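You operate a simulated robot arm through the tools that you are given. There is no shell and no other tool. Be economical: measure what you need, move in short steps, check, and stop when the job is done.

The job below is to be done with a simulated robot arm. You get a single attempt, and the scene is never put back.

## Task
Put things in order on the worktop corner. At the end: the grey paper wad from the worktop corner stands where the brown sanding block stood; the button pot from the worktop corner stands where the blue peg stood; the blue peg stands where the grey paper wad stood; the brown sanding block stands on top of the blue yoghurt tub; whatever was shut is shut again. Leave all else as you found it, and nothing knocked over.
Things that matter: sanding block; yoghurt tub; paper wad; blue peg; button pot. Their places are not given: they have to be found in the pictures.

Only the result counts: the job must be done as asked and must still hold three seconds after the hand-in. Knocking over, shifting, dropping, spilling or breaking anything else fails it.

## Robot
A 6-joint arm with a two-finger parallel gripper, fixed in place. Base frame: the origin is at the foot of the arm, x ahead of it, y to its left, z up; the work surface is at about z = 0. Lengths are in mm, angles in degrees, forces in N, time in s.
With the tool pointing down near the work surface it reaches from about 180 to 460 mm from the base axis. Its first joint turns from -70.0 to 70.0 degrees. Payload 1.9 kg.
The tool frame sits at the grasp point between the pads (the TCP): z along the fingers, y along the line on which they close. The tips reach 23 mm beyond it. The gripper opens to 94 mm. The fingers are 38 mm wide and 10 mm thick; the gripper's body (54 by 96 mm) begins 39 mm behind the TCP.
Orientation is that of the tool frame in the base frame, as a unit quaternion [w, x, y, z]. With the fingers straight down and closing along the base's y, the tool's x points along the base's -x, its y along +y and its z along -z.

## Interface
- The arm moves only by the tool play_rows. Its arguments are lists of equal length, an entry for each row: "travel": the shift along the tool's x, y, z in mm, a list of three; "turn": the turn, a rotation vector about the tool's x, y, z in rad, a list of three; "grip": the finger opening in mm, from 0 to 94. In form: {"travel": [[tx, ty, tz], ...], "turn": [[wx, wy, wz], ...], "grip": [grip, ...]}. A call has 1 to 12 rows; each row shifts and turns the commanded pose from where the row before left it, along the tool's axes as they then stand. Rows are played at 5 a second. More than 50 mm and 8.6 degrees between two rows, or a gripper value outside its range, and nothing of the call is played. Where a pose cannot be reached the arm comes as near as it can. A force on the tool above 40 N (or 10 N above the force at the start of the call, whichever is more), or a blocked arm, ends the call early, and 0.2 s more pass. Each finger travels about 108 mm/s and halts on what it meets, pressing with about 21 N; the grip force reading is that of the motor and also rises with nothing between the fingers. The clock runs only during rows and for 0.2 s after the last one: add rows that do not move to give the fingers time. It gives the time, the measured TCP pose, the force on the tool (base axes), the opening and the grip force at its end, in the units of the frame above (readings bear some noise).
- Cameras (640 x 400 px; columns grow to the right, rows downward): "scene" is fixed at [89.9, 317.6, 440.1]; the picture's right is [-0.63, -0.78, 0.00], its down [-0.38, 0.31, -0.87] and it looks along [0.68, -0.55, -0.49] (base axes); focal length 214 px, centre (320, 200). "wrist" rides on the gripper at [-39, 0, -44] in the tool frame; the picture's right is [0.00, -1.00, 0.00], its down [0.97, 0.00, -0.24] and it looks along [0.24, 0.00, 0.97] (tool axes); focal length 218 px, centre (320, 200).
- camera(camera): a new picture of that camera. The clock stands still meanwhile.
- point_at(camera, pixels): for up to 12 pixels [column, row] of the newest picture of that camera ("zoom" is the newest enlarged one), the place [x, y, z] in the base frame of the surface seen there, good to about 2 mm, but the place of the scene camera against the robot may be out by one fixed shift of up to 25 mm in any direction. The clock stands still meanwhile.
- enlarge(camera, box): a new picture of the part [left, top, right, bottom] of that camera's present view, enlarged. The clock stands still meanwhile.
- close_job(): hands the job in; it is judged then, once.

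Go step by step. Measure first, check grasps and placings, and put right what went wrong. The budget is 80 turns and 46 pictures, counting those below and the enlarged ones. Unless the task says otherwise, let go and move clear before handing in, and close with one line.

The tools are called after "Emit:" as a command line: name --argument value ..., lists and objects as JSON in quotes. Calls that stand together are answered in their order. play_rows: Moves the arm, as the interface text tells. Its arguments: {"type":"object","properties":{"travel":{"type":"array","items":{"type":"array","items":{"type":"number"}}},"turn":{"type":"array","items":{"type":"array","items":{"type":"number"}}},"grip":{"type":"array","items":{"type":"number"}}},"required":["travel","turn","grip"]} The other tools are called the same way: camera (camera) takes a picture; point_at (camera, pixels) gives the place of the surface under pixels of a picture; enlarge (camera, box) takes an enlarged picture of a part of a camera's view; close_job () hands the job in.

At the start:

```text
t: 0.0
tool_pos: [282.0, 130.8, 326.4]
orientation: [0.001, 0.0, 1.0, 0.001]
wrist_force: [-0.6, 0.0, 0.6]
width: 94.0
gripper_force: 0.0
```

scene: 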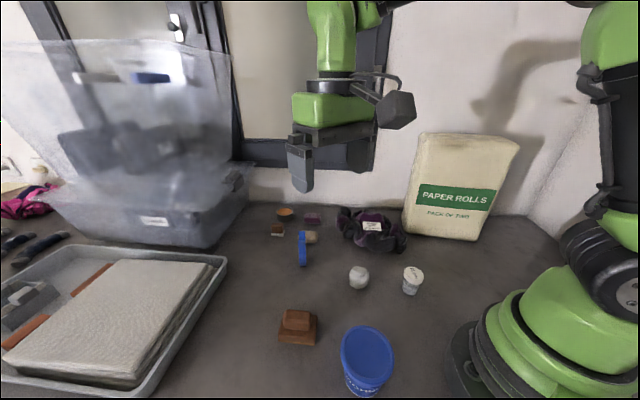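
wrist: 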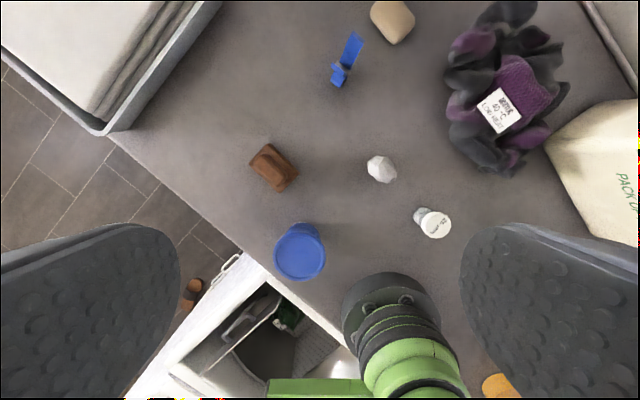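

The pictures show a brown block (wrist 273,167), a grey wad (381,168), a white pot (432,222), a blue peg (346,60) and a blue tub (300,250). I'll take close-ups and measure first.

Emit:
enlarge --camera "wrist" --box '[220, 0, 480, 290]'

Emit:
enlarge --camera "scene" --box '[240, 190, 460, 400]'

Emit:
point_at --camera "wrist" --pixels '[[270, 160], [290, 180], [381, 168], [432, 225], [418, 212], [353, 45], [340, 72], [334, 84], [300, 255], [300, 228], [392, 20], [340, 150]]'

Emit:
point_at --camera "scene" --pixels '[[297, 318], [297, 335], [359, 275], [413, 272], [410, 290], [302, 235], [302, 262], [367, 350], [311, 237], [340, 300]]'

```text
1.38 times, centred on (350, 145) of wrist
```

zoom: 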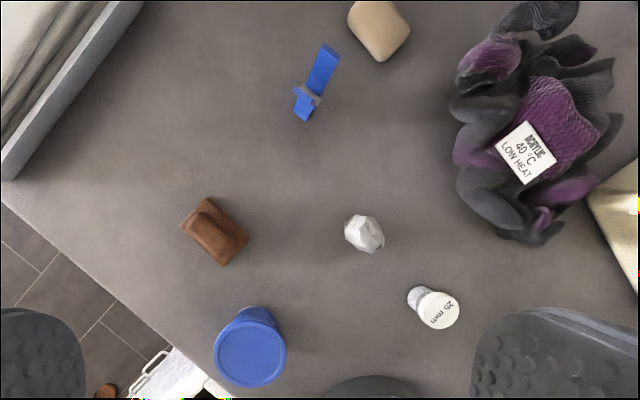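

```text
1.90 times, centred on (350, 295) of scene
```

zoom: 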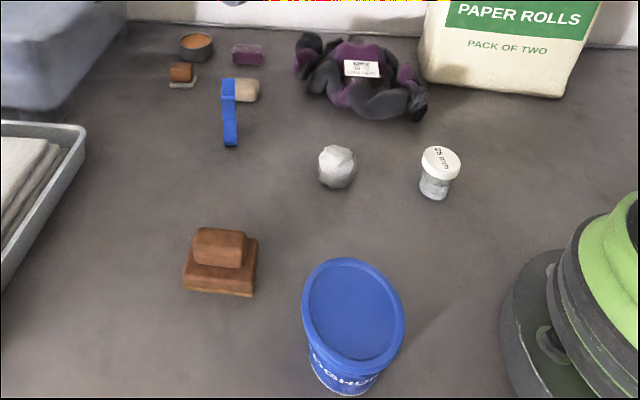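

```text
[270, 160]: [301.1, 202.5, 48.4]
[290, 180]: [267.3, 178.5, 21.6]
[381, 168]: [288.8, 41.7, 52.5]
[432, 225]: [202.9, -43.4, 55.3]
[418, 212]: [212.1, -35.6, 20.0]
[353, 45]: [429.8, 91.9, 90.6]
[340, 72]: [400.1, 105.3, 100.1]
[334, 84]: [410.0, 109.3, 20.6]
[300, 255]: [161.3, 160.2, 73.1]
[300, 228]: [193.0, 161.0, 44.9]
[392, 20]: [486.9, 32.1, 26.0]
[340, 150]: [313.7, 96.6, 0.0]
```

```text
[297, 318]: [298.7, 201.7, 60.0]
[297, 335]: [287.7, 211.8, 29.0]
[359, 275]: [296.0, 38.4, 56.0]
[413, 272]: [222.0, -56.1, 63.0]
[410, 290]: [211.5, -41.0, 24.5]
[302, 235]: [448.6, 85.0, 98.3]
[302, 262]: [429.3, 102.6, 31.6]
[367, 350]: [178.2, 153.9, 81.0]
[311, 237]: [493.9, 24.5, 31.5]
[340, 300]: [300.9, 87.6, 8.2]
```

The scene camera is off by roughly (+12,-7,+8) against the wrist camera. I'll drop the wrist camera above the block for a closer look at its shape and heading.

Emit:
play_rows --travel '[[5, 23, 42], [5, 23, 42], [5, 23, 42], [0, 0, 0]]' --turn '[[0, 0, 0], [0, 0, 0], [0, 0, 0], [0, 0, 0]]' --grip '[94, 94, 94, 94]'

Emit:
camera --camera "wrist"

```text
t: 1.0
tool_pos: [267.7, 199.3, 201.6]
orientation: [0.001, 0.001, 1.0, 0.0]
wrist_force: [-0.4, 0.1, 0.5]
width: 94.0
gripper_force: 0.1
```

```text
41 pictures are left
```

wrist: 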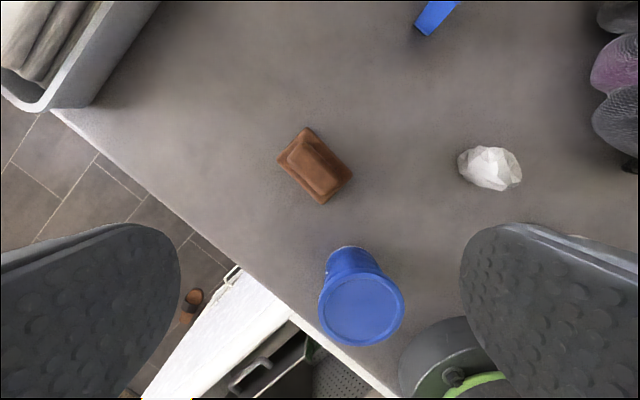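

Emit:
enlarge --camera "wrist" --box '[240, 100, 420, 212]'

Emit:
point_at --camera "wrist" --pixels '[[310, 128], [279, 160], [322, 203], [352, 173], [316, 165], [306, 146], [325, 184], [361, 308], [325, 310], [398, 308], [362, 278], [362, 342]]'

```text
3.56 times, centred on (330, 156) of wrist
```

zoom: 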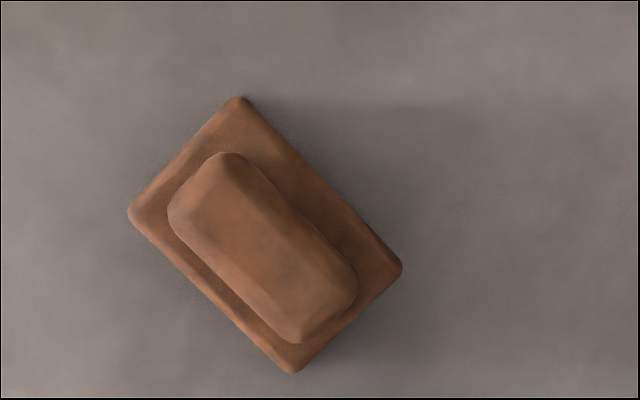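

```text
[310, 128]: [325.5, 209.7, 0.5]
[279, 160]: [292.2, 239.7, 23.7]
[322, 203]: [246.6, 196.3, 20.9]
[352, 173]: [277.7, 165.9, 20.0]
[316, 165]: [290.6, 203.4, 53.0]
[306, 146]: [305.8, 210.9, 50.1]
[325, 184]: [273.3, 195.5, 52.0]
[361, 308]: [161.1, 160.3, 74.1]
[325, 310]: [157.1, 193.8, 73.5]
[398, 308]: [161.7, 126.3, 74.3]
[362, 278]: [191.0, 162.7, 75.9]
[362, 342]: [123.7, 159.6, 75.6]
```

The sanding block is centred at about (286,204), base top z≈21, and the knob top is at z≈53 with its narrow direction along (0.7,-0.7). I'll turn the tool 45° and descend over the knob.

Emit:
play_rows --travel '[[-18.3, 4.7, 0], [0, 0, 0], [0, 0, 0], [0, 0, 0], [0, 0, 0], [0, 0, 0], [0, 0, 0], [0, 0, 40], [0, 0, 40], [0, 0, 40], [0, 0, 33], [0, 0, 0]]' --turn '[[0, 0, 0], [0, 0, -0.131], [0, 0, -0.131], [0, 0, -0.131], [0, 0, -0.131], [0, 0, -0.131], [0, 0, -0.131], [0, 0, 0], [0, 0, 0], [0, 0, 0], [0, 0, 0], [0, 0, 0]]' --grip '[60, 60, 60, 60, 60, 60, 60, 60, 60, 60, 60, 60]'

Emit:
camera --camera "wrist"

```text
t: 3.6
tool_pos: [284.5, 203.3, 48.2]
orientation: [0.001, -0.382, 0.924, -0.001]
wrist_force: [0.1, 0.0, 0.0]
width: 59.9
gripper_force: 0.1
```

```text
39 pictures are left
```

wrist: 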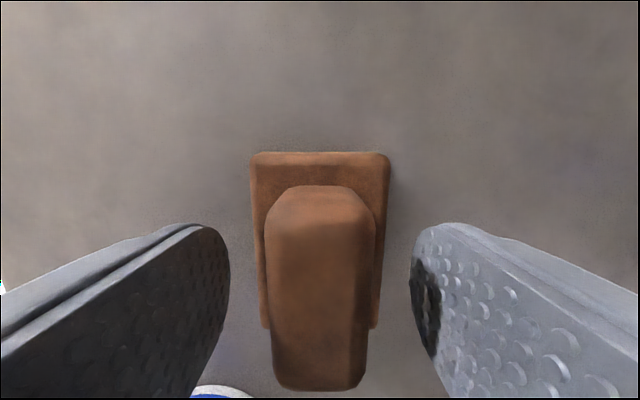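

The knob (320,290) sits square between the fingers. I'll close, wait and lift.

Emit:
play_rows --travel '[[0, 0, 0], [0, 0, 0], [0, 0, 0], [0, 0, -10], [0, 0, -30], [0, 0, -40], [0, 0, -40]]' --turn '[[0, 0, 0], [0, 0, 0], [0, 0, 0], [0, 0, 0], [0, 0, 0], [0, 0, 0], [0, 0, 0]]' --grip '[15, 15, 15, 15, 15, 15, 15]'

Emit:
camera --camera "wrist"

```text
t: 5.2
tool_pos: [285.9, 205.5, 165.5]
orientation: [0.0, -0.383, 0.924, -0.001]
wrist_force: [0.0, 0.4, 0.0]
width: 25.6
gripper_force: 21.1
```

```text
38 pictures are left
```

wrist: 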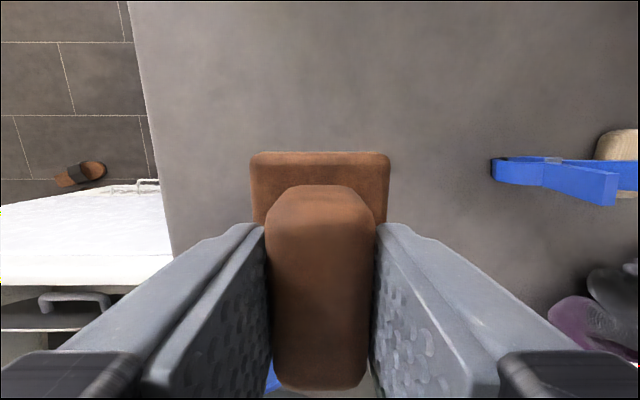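

The block is held upright (width 25.6). I'll move it over the tub lid centre (158,160) at the current height.

Emit:
play_rows --travel '[[30.6, 14.5, 0], [30.6, 14.5, 0], [30.6, 14.5, 0], [30.6, 14.5, 0], [0, 0, 0]]' --turn '[[0, 0, 0], [0, 0, 0], [0, 0, 0], [0, 0, 0], [0, 0, 0]]' --grip '[15, 15, 15, 15, 15]'

Emit:
camera --camera "wrist"

Emit:
enlarge --camera "scene" --box '[260, 240, 460, 400]'

```text
t: 6.4
tool_pos: [158.7, 159.0, 167.6]
orientation: [0.001, -0.383, 0.924, -0.001]
wrist_force: [0.3, -0.8, -0.1]
width: 25.5
gripper_force: 21.1
```

```text
37 pictures are left
```

wrist: 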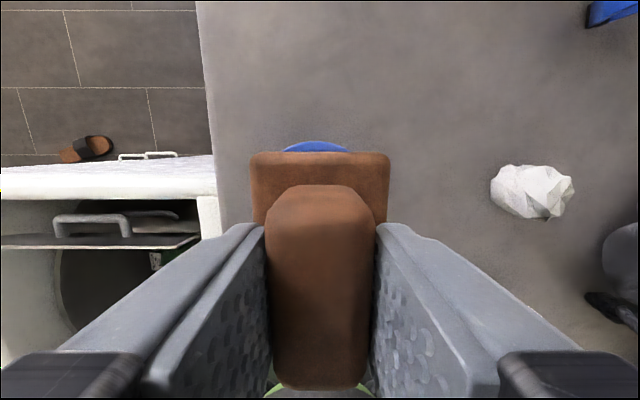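

```text
2.50 times, centred on (360, 320) of scene
```

zoom: 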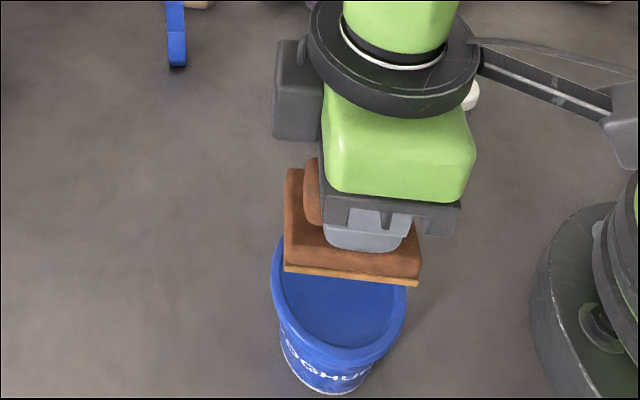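

The block is centred over the lid (blue rim at 317,147). I'll lower it gently towards contact at about TCP z 123.

Emit:
play_rows --travel '[[0, 0, 20], [0, 0, 15], [0, 0, 5], [0, 0, 2], [0, 0, 0]]' --turn '[[0, 0, 0], [0, 0, 0], [0, 0, 0], [0, 0, 0], [0, 0, 0]]' --grip '[15, 15, 15, 15, 15]'

```text
t: 7.6
tool_pos: [158.6, 158.5, 124.7]
orientation: [0.001, -0.382, 0.924, -0.001]
wrist_force: [0.9, 0.1, 0.1]
width: 25.6
gripper_force: 22.0
```

No contact force yet, so I'll take it down in 1 mm steps.

Emit:
play_rows --travel '[[0, 0, 1], [0, 0, 1], [0, 0, 0]]' --turn '[[0, 0, 0], [0, 0, 0], [0, 0, 0]]' --grip '[15, 15, 15]'

Emit:
enlarge --camera "scene" --box '[310, 310, 430, 400]'

```text
t: 8.4
tool_pos: [157.8, 158.8, 123.7]
orientation: [0.002, -0.382, 0.924, 0.001]
wrist_force: [1.2, 0.3, 17.1]
width: 25.7
gripper_force: 21.2
```

```text
4.44 times, centred on (370, 355) of scene
```

zoom: 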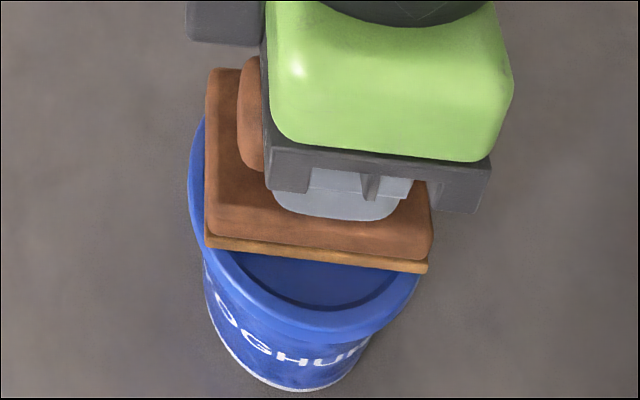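

Contact reads 17 N and the block rests on the rim. I'll ease up 1 mm, open and retreat upward.

Emit:
play_rows --travel '[[0, 0, -1], [0, 0, 0], [0, 0, 0], [0, 0, -15], [0, 0, -35], [0, 0, -40], [0, 0, 0]]' --turn '[[0, 0, 0], [0, 0, 0], [0, 0, 0], [0, 0, 0], [0, 0, 0], [0, 0, 0], [0, 0, 0]]' --grip '[25, 40, 55, 55, 55, 55, 55]'

Emit:
camera --camera "wrist"

Emit:
enlarge --camera "scene" --box '[310, 310, 430, 400]'

```text
t: 10.0
tool_pos: [157.3, 157.8, 216.5]
orientation: [0.0, -0.383, 0.924, 0.0]
wrist_force: [-0.6, 0.0, 0.3]
width: 55.0
gripper_force: 0.1
```

```text
34 pictures are left
```

wrist: 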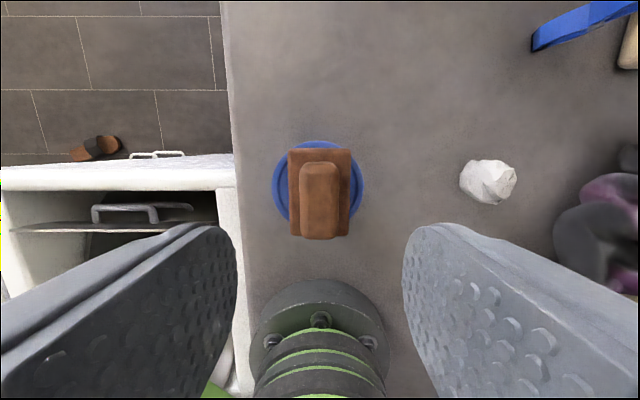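

```text
4.44 times, centred on (370, 355) of scene
```

zoom: 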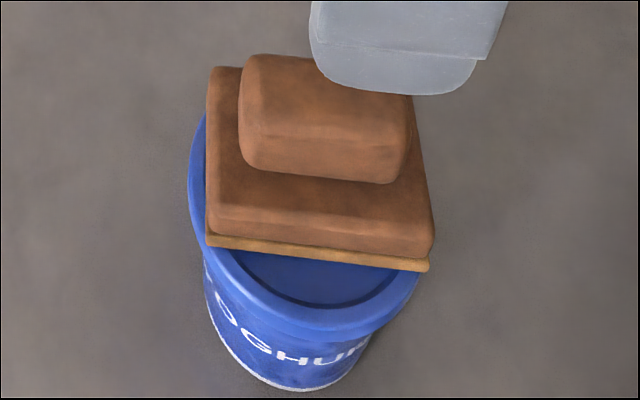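

The block sits well on the lid. Next I'll turn the tool straight again and go above the wad for a close look.

Emit:
play_rows --travel '[[0, 0, 0], [0, 0, 0], [0, 0, 0], [0, 0, 0], [0, 0, 0], [0, 0, 0], [-28, -29, 0], [-28, -29, 0], [-28, -29, 10], [-28, -29, 20], [0, 0, 0]]' --turn '[[0, 0, 0.131], [0, 0, 0.131], [0, 0, 0.131], [0, 0, 0.131], [0, 0, 0.131], [0, 0, 0.131], [0, 0, 0], [0, 0, 0], [0, 0, 0], [0, 0, 0], [0, 0, 0]]' --grip '[70, 70, 70, 70, 70, 70, 70, 70, 70, 70, 70]'

Emit:
camera --camera "wrist"

```text
t: 12.4
tool_pos: [268.7, 40.4, 186.2]
orientation: [0.0, 0.001, 1.0, -0.001]
wrist_force: [0.3, -0.2, 0.0]
width: 70.2
gripper_force: 0.0
```

```text
32 pictures are left
```

wrist: 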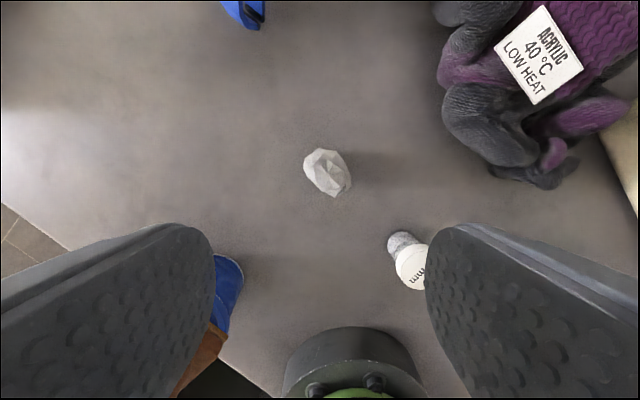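

Emit:
enlarge --camera "wrist" --box '[280, 130, 376, 190]'

Emit:
point_at --camera "wrist" --pixels '[[306, 165], [327, 172], [322, 151], [350, 178], [334, 195], [320, 160], [335, 180], [360, 175], [295, 165], [320, 120]]'

```text
6.67 times, centred on (328, 160) of wrist
```

zoom: 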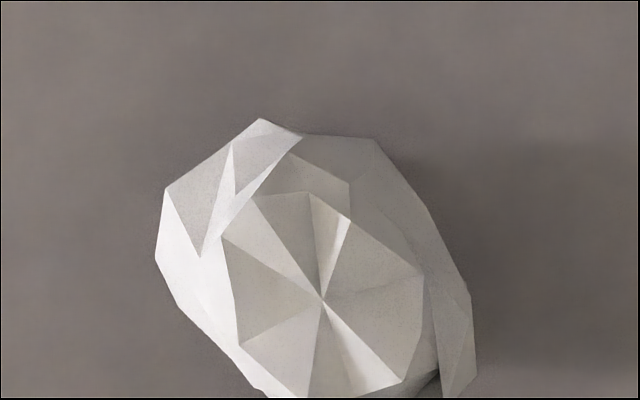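

```text
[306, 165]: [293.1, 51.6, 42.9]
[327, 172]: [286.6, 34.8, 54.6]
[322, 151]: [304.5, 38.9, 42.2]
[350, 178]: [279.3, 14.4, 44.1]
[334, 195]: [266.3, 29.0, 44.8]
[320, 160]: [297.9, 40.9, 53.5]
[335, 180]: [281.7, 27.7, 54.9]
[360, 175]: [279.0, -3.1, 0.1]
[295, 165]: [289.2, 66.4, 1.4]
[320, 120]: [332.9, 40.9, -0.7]
```

The wad is centred at about (286,33.5) and 55 high, narrowest along the 45° diagonal (~33 mm). I'll turn 45° and descend around it.

Emit:
play_rows --travel '[[-17.3, -6.9, 0], [0, 0, 0], [0, 0, 0], [0, 0, 0], [0, 0, 0], [0, 0, 0], [0, 0, 0], [0, 0, 40], [0, 0, 40], [0, 0, 40], [0, 0, 33], [0, 0, 0]]' --turn '[[0, 0, 0], [0, 0, -0.131], [0, 0, -0.131], [0, 0, -0.131], [0, 0, -0.131], [0, 0, -0.131], [0, 0, -0.131], [0, 0, 0], [0, 0, 0], [0, 0, 0], [0, 0, 0], [0, 0, 0]]' --grip '[70, 70, 70, 70, 70, 70, 70, 70, 70, 70, 70, 70]'

Emit:
camera --camera "wrist"

```text
t: 15.0
tool_pos: [288.2, 36.4, 31.6]
orientation: [0.002, -0.383, 0.924, -0.001]
wrist_force: [-0.2, -0.8, -0.4]
width: 69.9
gripper_force: 0.0
```

```text
30 pictures are left
```

wrist: 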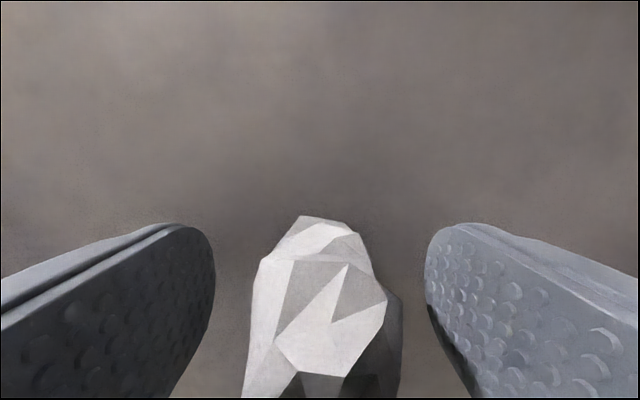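

The wad stands between the fingers. I'll close, wait and lift.

Emit:
play_rows --travel '[[0, 0, 0], [0, 0, 0], [0, 0, 0], [0, 0, -5], [0, 0, -25], [0, 0, -40], [0, 0, 0]]' --turn '[[0, 0, 0], [0, 0, 0], [0, 0, 0], [0, 0, 0], [0, 0, 0], [0, 0, 0], [0, 0, 0]]' --grip '[45, 25, 20, 20, 20, 20, 20]'

Emit:
camera --camera "wrist"

```text
t: 16.6
tool_pos: [287.6, 35.3, 104.3]
orientation: [0.002, -0.382, 0.924, 0.0]
wrist_force: [0.1, -0.5, 0.2]
width: 26.8
gripper_force: 21.8
```

```text
29 pictures are left
```

wrist: 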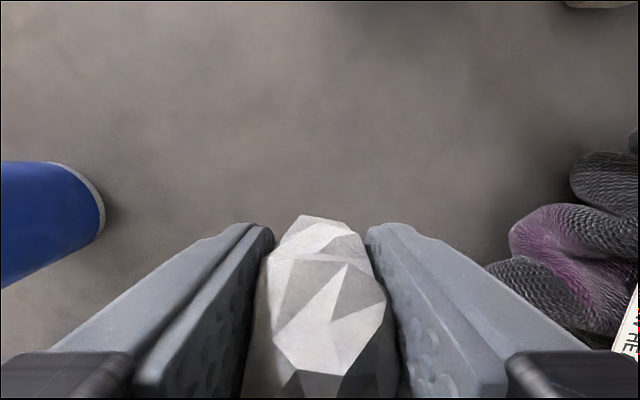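

The wad is held firmly (27 mm). I'll carry it to the block's old place (286,204) and lower it.

Emit:
play_rows --travel '[[-24.1, 24.1, 0], [-24.1, 24.1, 0], [-24.1, 24.1, 0], [-24.1, 24.1, 0], [-24.1, 24.1, 0], [0, 0, 0], [0, 0, 35], [0, 0, 25], [0, 0, 8], [0, 0, 0]]' --turn '[[0, 0, 0], [0, 0, 0], [0, 0, 0], [0, 0, 0], [0, 0, 0], [0, 0, 0], [0, 0, 0], [0, 0, 0], [0, 0, 0], [0, 0, 0]]' --grip '[20, 20, 20, 20, 20, 20, 20, 20, 20, 20]'

```text
t: 18.8
tool_pos: [286.7, 204.5, 33.8]
orientation: [0.001, -0.383, 0.924, 0.0]
wrist_force: [0.2, -0.1, 0.0]
width: 27.0
gripper_force: 21.0
```

Emit:
play_rows --travel '[[0, 0, 1], [0, 0, 1], [0, 0, 0]]' --turn '[[0, 0, 0], [0, 0, 0], [0, 0, 0]]' --grip '[20, 20, 20]'

```text
t: 19.6
tool_pos: [286.9, 205.7, 32.4]
orientation: [0.001, -0.383, 0.924, -0.001]
wrist_force: [0.8, 0.5, 1.4]
width: 27.1
gripper_force: 21.1
```

Contact is just beginning (1.4 N), so I'll open and rise straight up.

Emit:
play_rows --travel '[[0, 0, 0.5], [0, 0, 0], [0, 0, 0], [0, 0, 0], [0, 0, -30], [0, 0, -40], [0, 0, -45], [0, 0, -40], [0, 0, 0]]' --turn '[[0, 0, 0], [0, 0, 0], [0, 0, 0], [0, 0, 0], [0, 0, 0], [0, 0, 0], [0, 0, 0], [0, 0, 0], [0, 0, 0]]' --grip '[27, 40, 55, 65, 65, 65, 65, 65, 65]'

Emit:
camera --camera "wrist"

Emit:
point_at --camera "wrist" --pixels '[[320, 190], [540, 180], [480, 100], [560, 150], [600, 165]]'

```text
t: 21.6
tool_pos: [285.9, 204.0, 185.3]
orientation: [0.001, -0.383, 0.924, -0.001]
wrist_force: [-0.1, 0.5, 0.0]
width: 64.7
gripper_force: 0.2
```

```text
28 pictures are left
```

wrist: 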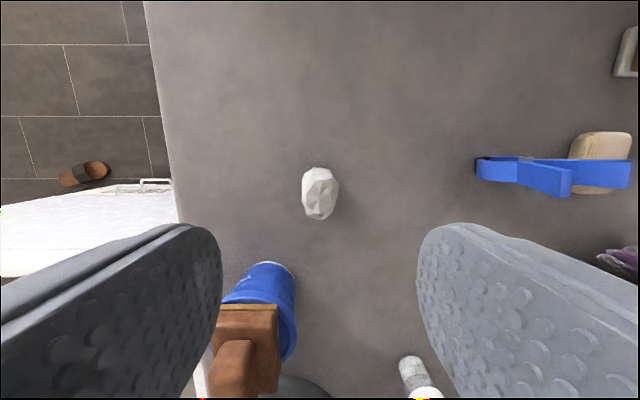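

```text
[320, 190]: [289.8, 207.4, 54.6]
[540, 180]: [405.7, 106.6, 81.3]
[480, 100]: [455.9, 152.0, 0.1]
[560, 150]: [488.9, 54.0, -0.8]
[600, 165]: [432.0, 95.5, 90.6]
```

The wad is in place. Now I'll straighten and view the blue peg from above.

Emit:
play_rows --travel '[[0, 0, -10], [0, 0, 0], [0, 0, 0], [0, 0, 0], [0, 0, 0], [0, 0, 0], [-21, -26, 0], [-21, -26, 0], [-21, -26, 0], [-21, -26, 0], [0, 0, 0]]' --turn '[[0, 0, 0.131], [0, 0, 0.131], [0, 0, 0.131], [0, 0, 0.131], [0, 0, 0.131], [0, 0, 0.131], [0, 0, 0], [0, 0, 0], [0, 0, 0], [0, 0, 0], [0, 0, 0]]' --grip '[70, 70, 70, 70, 70, 70, 70, 70, 70, 70, 70]'

Emit:
camera --camera "wrist"

Emit:
enlarge --camera "scene" --box '[270, 200, 350, 280]'

```text
t: 24.0
tool_pos: [370.9, 102.5, 197.6]
orientation: [0.002, 0.0, 1.0, -0.001]
wrist_force: [-0.8, 0.1, -0.3]
width: 69.8
gripper_force: 0.1
```

```text
27 pictures are left
```

wrist: 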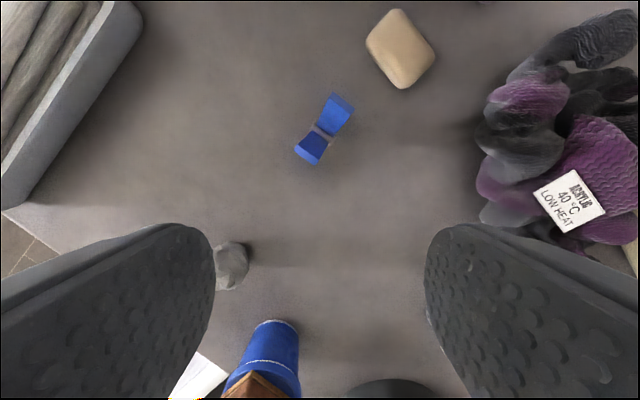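

```text
5.00 times, centred on (310, 240) of scene
```

zoom: 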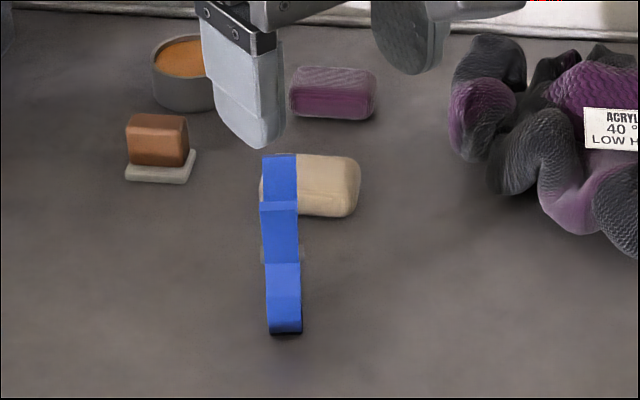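

Emit:
enlarge --camera "wrist" --box '[270, 80, 382, 180]'

Emit:
point_at --camera "wrist" --pixels '[[335, 97], [344, 106], [326, 125], [320, 131], [314, 140], [310, 148], [300, 152], [318, 158], [350, 103], [336, 115]]'

```text
4.00 times, centred on (326, 130) of wrist
```

zoom: 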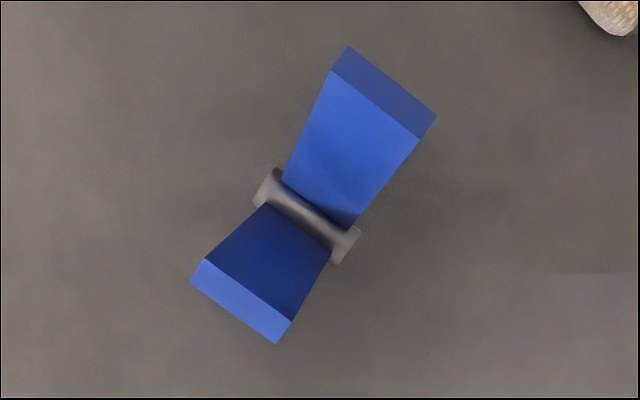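

```text
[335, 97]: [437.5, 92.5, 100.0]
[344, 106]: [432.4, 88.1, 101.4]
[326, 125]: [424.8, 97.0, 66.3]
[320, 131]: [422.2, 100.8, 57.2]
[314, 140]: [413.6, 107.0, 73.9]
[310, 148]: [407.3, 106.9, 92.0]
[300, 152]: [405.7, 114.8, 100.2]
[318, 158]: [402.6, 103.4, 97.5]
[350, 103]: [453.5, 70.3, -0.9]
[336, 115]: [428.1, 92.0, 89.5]
```

The peg stands on its jaws with its spread handles up at z 100 and its axis at about (419,100). I'll grip it across its ~20 mm width just above the spring, so I line up above it first.

Emit:
play_rows --travel '[[-24.4, -1, 0], [-24.4, 0, 0], [0, 0, 0], [0, 0, 0], [0, 0, 0], [0, 0, 0], [0, 0, 0], [0, 0, 30], [0, 0, 0]]' --turn '[[0, 0, 0], [0, 0, 0], [0, 0, 0.129], [0, 0, 0.129], [0, 0, 0.129], [0, 0, 0.129], [0, 0, 0.129], [0, 0, 0], [0, 0, 0]]' --grip '[60, 60, 60, 60, 60, 60, 60, 60, 60]'

Emit:
camera --camera "wrist"

```text
t: 26.0
tool_pos: [418.7, 99.3, 165.6]
orientation: [0.001, 0.319, 0.948, 0.001]
wrist_force: [0.3, 0.6, -0.2]
width: 60.0
gripper_force: 0.0
```

```text
24 pictures are left
```

wrist: 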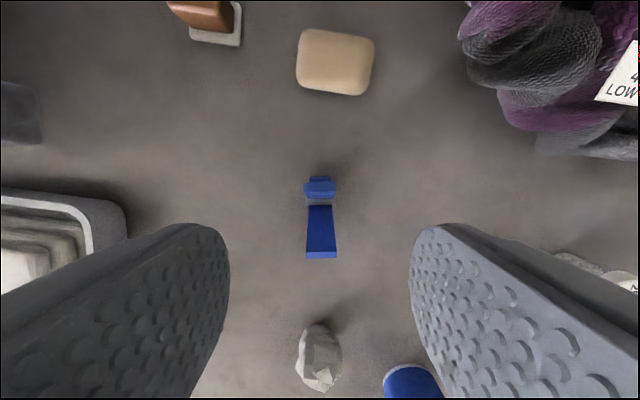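

The peg is at column 320, exactly in line with the fingers. I'll descend to z≈87, keeping the tips above the spring.

Emit:
play_rows --travel '[[0, 0, 30], [0, 0, 30], [0, 0, 18], [0, 0, 0]]' --turn '[[0, 0, 0], [0, 0, 0], [0, 0, 0], [0, 0, 0]]' --grip '[60, 60, 60, 60]'

Emit:
camera --camera "wrist"

```text
t: 27.0
tool_pos: [418.2, 102.0, 87.3]
orientation: [0.001, 0.318, 0.948, 0.001]
wrist_force: [0.6, 0.1, 0.1]
width: 59.8
gripper_force: 0.0
```

```text
23 pictures are left
```

wrist: 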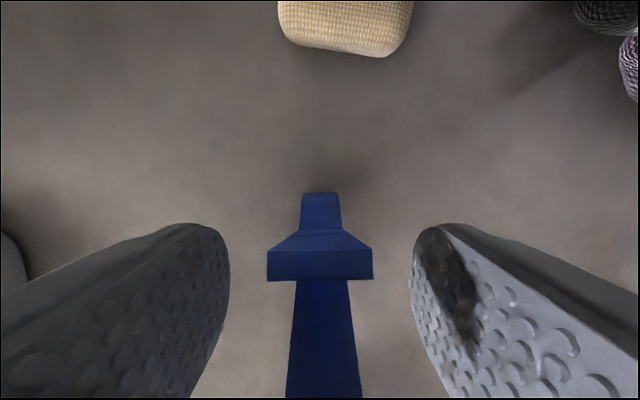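

The peg is centred (col 320). I'll close on it and lift.

Emit:
play_rows --travel '[[0, 0, 0], [0, 0, 0], [0, 0, 0], [0, 0, -5], [0, 0, -20], [0, 0, -30], [0, 0, 0]]' --turn '[[0, 0, 0], [0, 0, 0], [0, 0, 0], [0, 0, 0], [0, 0, 0], [0, 0, 0], [0, 0, 0]]' --grip '[40, 20, 12, 12, 12, 12, 12]'

Emit:
enlarge --camera "scene" --box '[260, 160, 400, 300]'

```text
t: 28.6
tool_pos: [419.3, 101.4, 142.2]
orientation: [0.002, 0.318, 0.948, 0.0]
wrist_force: [0.2, -0.3, 0.5]
width: 16.6
gripper_force: 16.4
```

```text
2.86 times, centred on (330, 230) of scene
```

zoom: 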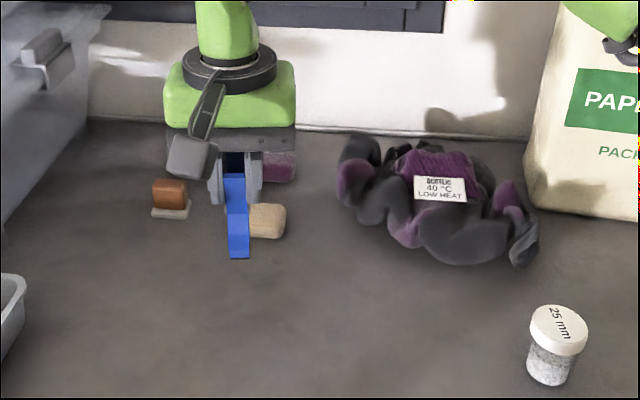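

The peg hangs upright (width 16.6). I'll carry it to the wad's old place (286,33.5) and lower it to just above the surface.

Emit:
play_rows --travel '[[13.3, -26.8, 0], [13.3, -26.8, 0], [13.3, -26.8, 0], [13.3, -26.8, 0], [13.3, -26.8, 0], [0, 0, 0], [0, 0, 30], [0, 0, 20], [0, 0, 3], [0, 0, 0]]' --turn '[[0, 0, 0], [0, 0, 0], [0, 0, 0], [0, 0, 0], [0, 0, 0], [0, 0, 0], [0, 0, 0], [0, 0, 0], [0, 0, 0], [0, 0, 0]]' --grip '[12, 12, 12, 12, 12, 12, 12, 12, 12, 12]'

```text
t: 30.8
tool_pos: [285.3, 33.2, 90.7]
orientation: [0.003, 0.317, 0.949, 0.0]
wrist_force: [0.0, -0.5, -0.5]
width: 16.6
gripper_force: 16.2
```

Emit:
play_rows --travel '[[0, 0, 1], [0, 0, 0.5], [0, 0, 0.5], [0, 0, 0]]' --turn '[[0, 0, 0], [0, 0, 0], [0, 0, 0], [0, 0, 0]]' --grip '[12, 12, 12, 12]'

Emit:
enlarge --camera "scene" --box '[310, 230, 410, 310]'

```text
t: 31.8
tool_pos: [285.8, 32.5, 88.7]
orientation: [0.002, 0.317, 0.948, 0.0]
wrist_force: [-0.2, -0.1, 0.8]
width: 16.6
gripper_force: 15.9
```

```text
5.00 times, centred on (360, 270) of scene
```

zoom: 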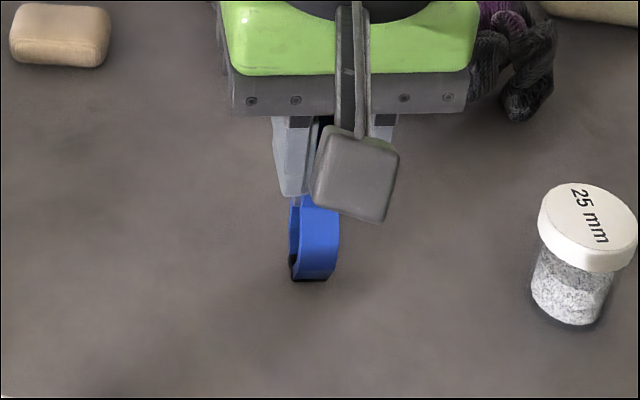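

The force is still near zero, so I'll step down until it touches.

Emit:
play_rows --travel '[[0, 0, 0.5], [0, 0, 0.5], [0, 0, 0]]' --turn '[[0, 0, 0], [0, 0, 0], [0, 0, 0]]' --grip '[12, 12, 12]'

```text
t: 32.6
tool_pos: [286.3, 32.8, 87.7]
orientation: [0.003, 0.317, 0.948, 0.001]
wrist_force: [-0.7, -0.4, 14.4]
width: 16.8
gripper_force: 15.8
```

It's in firm contact (14 N). I'll ease up slightly and open gently and evenly, then rise.

Emit:
play_rows --travel '[[0, 0, -0.6], [0, 0, 0], [0, 0, 0], [0, 0, 0], [0, 0, 0], [0, 0, -20], [0, 0, -35], [0, 0, -40], [0, 0, 0]]' --turn '[[0, 0, 0], [0, 0, 0], [0, 0, 0], [0, 0, 0], [0, 0, 0], [0, 0, 0], [0, 0, 0], [0, 0, 0], [0, 0, 0]]' --grip '[15, 20, 28, 45, 60, 60, 60, 60, 60]'

Emit:
camera --camera "wrist"

Emit:
enlarge --camera "scene" --box '[270, 220, 430, 320]'

```text
t: 34.6
tool_pos: [286.3, 33.2, 184.3]
orientation: [0.002, 0.318, 0.948, 0.0]
wrist_force: [-0.1, 0.3, 0.1]
width: 60.0
gripper_force: 0.0
```

```text
20 pictures are left
```

wrist: 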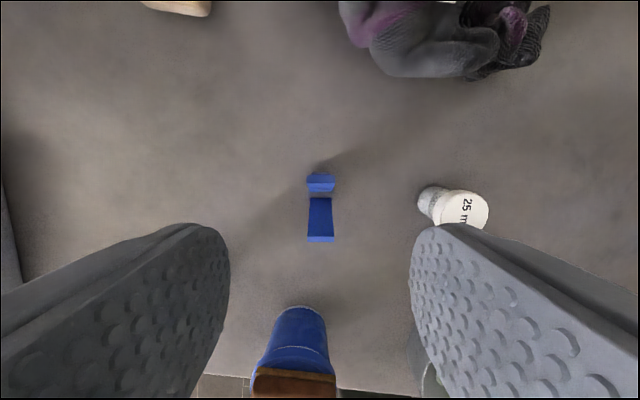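

```text
4.00 times, centred on (350, 270) of scene
```

zoom: 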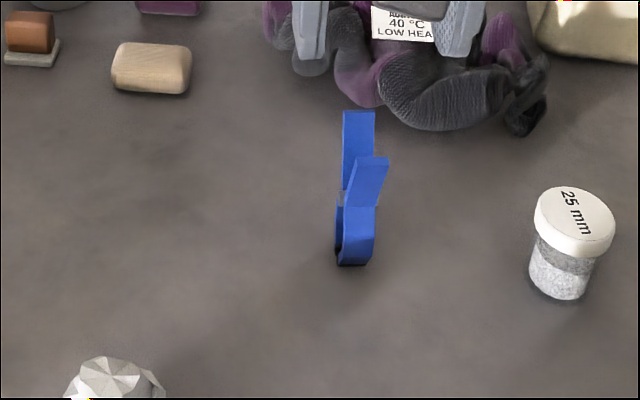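

The peg stands upright. Next I'll straighten the tool and look at the pot ("25 mm" lid).

Emit:
play_rows --travel '[[0, 0, 0], [0, 0, 0], [0, 0, 0], [0, 0, 0], [0, 0, 0], [20, -18, 0], [20, -18, 0], [20, -18, 0], [20, -18, 0], [0, 0, 0]]' --turn '[[0, 0, -0.129], [0, 0, -0.129], [0, 0, -0.129], [0, 0, -0.129], [0, 0, -0.129], [0, 0, 0], [0, 0, 0], [0, 0, 0], [0, 0, 0], [0, 0, 0]]' --grip '[70, 70, 70, 70, 70, 70, 70, 70, 70, 70]'

Emit:
camera --camera "wrist"

```text
t: 36.8
tool_pos: [203.6, -39.5, 181.4]
orientation: [0.001, 0.0, 1.0, 0.0]
wrist_force: [-0.9, -0.1, -0.6]
width: 70.1
gripper_force: 0.0
```

```text
18 pictures are left
```

wrist: 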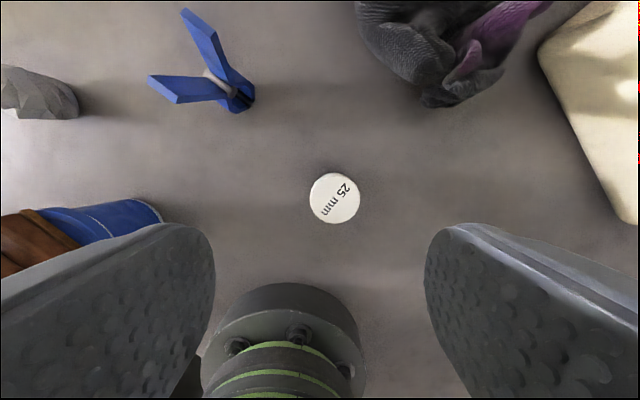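

Emit:
point_at --camera "wrist" --pixels '[[335, 198], [312, 198], [356, 198], [335, 176], [335, 220]]'

Emit:
enlarge --camera "scene" --box '[390, 255, 435, 300]'

Emit:
point_at --camera "zoom" --pixels '[[300, 180], [300, 300], [300, 390], [300, 270]]'

```text
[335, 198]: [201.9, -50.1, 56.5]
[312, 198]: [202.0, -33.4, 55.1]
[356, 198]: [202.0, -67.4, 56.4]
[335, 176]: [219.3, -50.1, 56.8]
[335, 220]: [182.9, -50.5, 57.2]
```

```text
8.89 times, centred on (412, 278) of scene
```

zoom: 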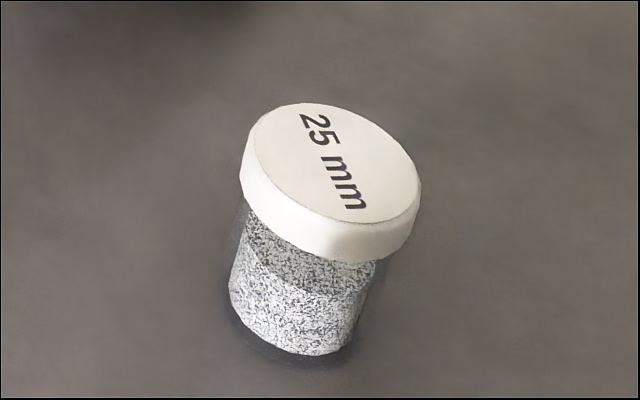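

```text
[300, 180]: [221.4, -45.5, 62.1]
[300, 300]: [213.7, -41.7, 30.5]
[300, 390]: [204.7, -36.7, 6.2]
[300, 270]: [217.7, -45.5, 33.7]
```

The pot's lid is centred at (201.5,-50.3), ~38 mm across, top z 56.5. I'll line up and descend partway, then check.

Emit:
play_rows --travel '[[3, -11, 0], [0, 0, 30], [0, 0, 40], [0, 0, 0]]' --turn '[[0, 0, 0], [0, 0, 0], [0, 0, 0], [0, 0, 0]]' --grip '[70, 70, 70, 70]'

Emit:
camera --camera "wrist"

Emit:
point_at --camera "wrist" --pixels '[[320, 230], [320, 250]]'

```text
t: 37.8
tool_pos: [202.1, -47.9, 110.5]
orientation: [0.001, 0.0, 1.0, 0.0]
wrist_force: [-0.3, -0.4, 0.4]
width: 70.1
gripper_force: 0.0
```

```text
16 pictures are left
```

wrist: 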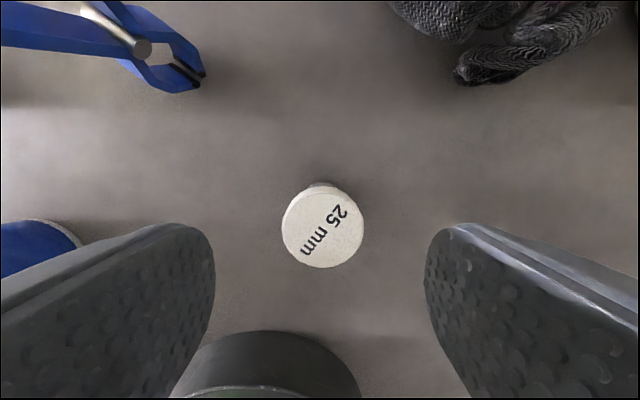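

```text
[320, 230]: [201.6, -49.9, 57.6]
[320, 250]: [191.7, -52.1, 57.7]
```

The lid is centred at (322,228), in line with the fingers. I'll descend to z≈32, close, and lift only 4 mm to check the pot comes whole.

Emit:
play_rows --travel '[[0, -1, 30], [0, 0, 30], [0, 0, 18], [0, 0, 0], [0, 0, 0], [0, 0, 0], [0, 0, 0], [0, 0, -4], [0, 0, 0]]' --turn '[[0, 0, 0], [0, 0, 0], [0, 0, 0], [0, 0, 0], [0, 0, 0], [0, 0, 0], [0, 0, 0], [0, 0, 0], [0, 0, 0]]' --grip '[70, 70, 70, 70, 50, 30, 25, 25, 25]'

Emit:
enlarge --camera "scene" --box '[370, 235, 450, 305]'

```text
t: 39.8
tool_pos: [202.7, -50.2, 38.8]
orientation: [0.001, 0.0, 1.0, -0.001]
wrist_force: [-0.9, -0.2, -1.0]
width: 40.0
gripper_force: 20.5
```

```text
5.71 times, centred on (410, 270) of scene
```

zoom: 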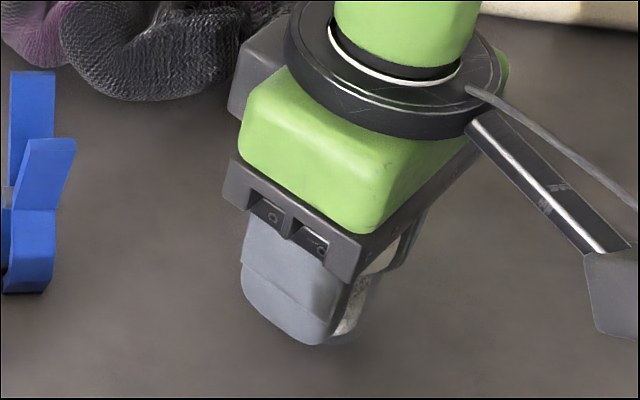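

It's gripped at 40 mm (the lid). I'll lift another 15 mm and check the glass follows.

Emit:
play_rows --travel '[[0, 0, -7], [0, 0, -8], [0, 0, 0]]' --turn '[[0, 0, 0], [0, 0, 0], [0, 0, 0]]' --grip '[25, 25, 25]'

Emit:
enlarge --camera "scene" --box '[370, 235, 450, 305]'

```text
t: 40.6
tool_pos: [201.1, -51.2, 53.3]
orientation: [0.002, 0.001, 1.0, 0.0]
wrist_force: [-0.3, -0.1, -0.2]
width: 40.0
gripper_force: 21.1
```

```text
5.71 times, centred on (410, 270) of scene
```

zoom: 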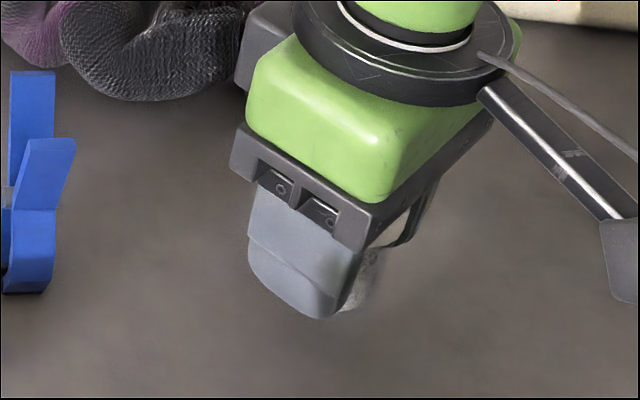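

The pot came up whole (glass visible beside the finger). I'll lift it well above the peg and carry it over the peg's old place (419,100).

Emit:
play_rows --travel '[[0, 0, -40], [0, 0, -40], [0, 0, -40], [-31, 21.5, 0], [-31, 21.5, 0], [-31, 21.5, 0], [-31, 21.5, 0], [-31, 21.5, 0], [-31, 21.5, 0], [-31.3, 21.5, 0], [0, 0, 0], [0, 0, 0]]' --turn '[[0, 0, 0], [0, 0, 0], [0, 0, 0], [0, 0, 0], [0, 0, 0], [0, 0, 0], [0, 0, 0], [0, 0, 0], [0, 0, 0], [0, 0, 0], [0, 0, 0], [0, 0, 0]]' --grip '[25, 25, 25, 25, 25, 25, 25, 25, 25, 25, 25, 25]'

Emit:
enlarge --camera "scene" --box '[240, 140, 440, 300]'

```text
t: 43.2
tool_pos: [418.8, 99.7, 173.1]
orientation: [0.001, -0.001, 1.0, -0.001]
wrist_force: [0.3, 0.6, -0.4]
width: 40.0
gripper_force: 21.4
```

```text
2.50 times, centred on (340, 220) of scene
```

zoom: 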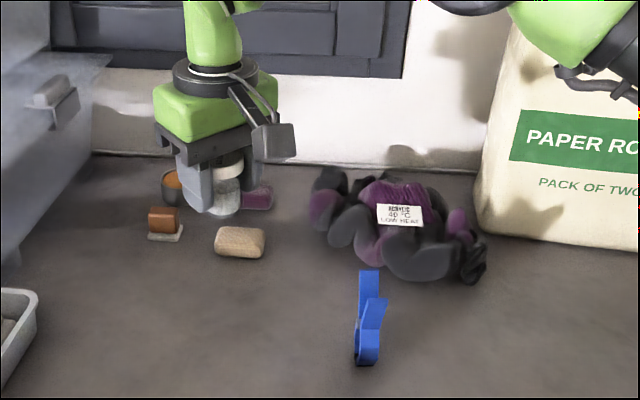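

The pot is whole and upright at (419,100). I'll lower it to just above the surface.

Emit:
play_rows --travel '[[0, 0, 40], [0, 0, 40], [0, 0, 35], [0, 0, 15], [0, 0, 6], [0, 0, 0]]' --turn '[[0, 0, 0], [0, 0, 0], [0, 0, 0], [0, 0, 0], [0, 0, 0], [0, 0, 0]]' --grip '[25, 25, 25, 25, 25, 25]'

```text
t: 44.6
tool_pos: [420.5, 102.3, 38.0]
orientation: [0.001, 0.0, 1.0, 0.0]
wrist_force: [-0.1, 0.0, -0.6]
width: 39.8
gripper_force: 21.3
```

Emit:
play_rows --travel '[[0, 0, 1], [0, 0, 1], [0, 0, 0.5], [0, 0, 0]]' --turn '[[0, 0, 0], [0, 0, 0], [0, 0, 0], [0, 0, 0]]' --grip '[25, 25, 25, 25]'

```text
t: 45.6
tool_pos: [420.1, 99.8, 36.5]
orientation: [0.001, 0.0, 1.0, 0.0]
wrist_force: [-0.5, -0.9, -0.4]
width: 39.9
gripper_force: 21.3
```

Emit:
play_rows --travel '[[0, 0, 0.7], [0, 0, 0.7], [0, 0, 0]]' --turn '[[0, 0, 0], [0, 0, 0], [0, 0, 0]]' --grip '[25, 25, 25]'

```text
t: 46.4
tool_pos: [419.9, 100.2, 33.6]
orientation: [0.002, 0.001, 1.0, 0.0]
wrist_force: [0.1, -0.3, -0.1]
width: 40.4
gripper_force: 21.1
```

No contact yet, so I'll keep stepping down slightly.

Emit:
play_rows --travel '[[0, 0, 0.5], [0, 0, 0.5], [0, 0, 0]]' --turn '[[0, 0, 0], [0, 0, 0], [0, 0, 0]]' --grip '[25, 25, 25]'

```text
t: 47.2
tool_pos: [420.1, 99.1, 33.2]
orientation: [0.001, 0.001, 1.0, 0.0]
wrist_force: [-2.0, 1.6, 9.5]
width: 39.9
gripper_force: 20.7
```

Contact reads 9.5 N. I'll ease up, release, rise and inspect.

Emit:
play_rows --travel '[[0, 0, -0.4], [0, 0, 0], [0, 0, 0], [0, 0, 0], [0, 0, -30], [0, 0, -40], [0, 0, -40], [0, 0, -40], [20, 0, 0], [0, 0, 0]]' --turn '[[0, 0, 0], [0, 0, 0], [0, 0, 0], [0, 0, 0], [0, 0, 0], [0, 0, 0], [0, 0, 0], [0, 0, 0], [0, 0, 0], [0, 0, 0]]' --grip '[39, 46, 60, 70, 70, 70, 70, 70, 70, 70]'

Emit:
camera --camera "wrist"

Emit:
camera --camera "scene"

Emit:
point_at --camera "wrist" --pixels '[[320, 155], [320, 150]]'

```text
t: 49.4
tool_pos: [398.1, 100.1, 185.0]
orientation: [0.002, 0.001, 1.0, -0.001]
wrist_force: [-0.9, 0.2, 0.4]
width: 70.2
gripper_force: 0.0
```

```text
12 pictures are left
```

wrist: 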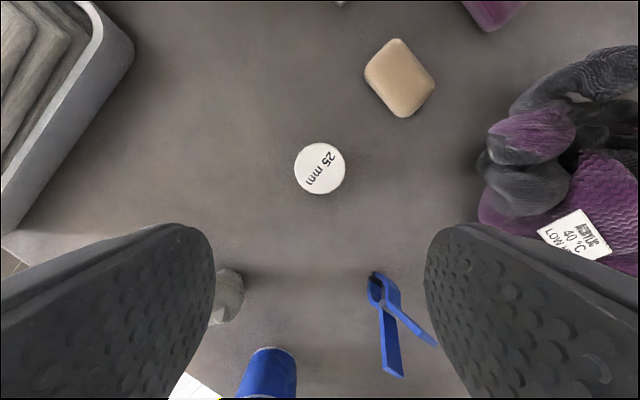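

```text
11 pictures are left
```

scene: 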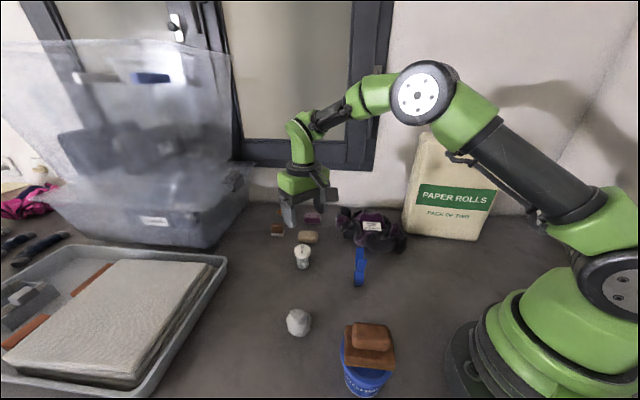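

```text
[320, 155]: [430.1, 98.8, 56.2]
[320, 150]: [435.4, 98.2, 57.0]
```

The pictures show everything upright: the pot at (319,168) in the wrist view, at about (421,100), the peg, the wad, and the block on the tub. The gripper is clear, so I'm handing in.

Emit:
close_job

```text
The job is handed in.
```

The job is handed in: the sanding block is on the yoghurt tub, and the wad, peg and pot stand in their new places, each within a few millimetres by my measurements. Nothing was knocked over, and the pot's lid stayed on.
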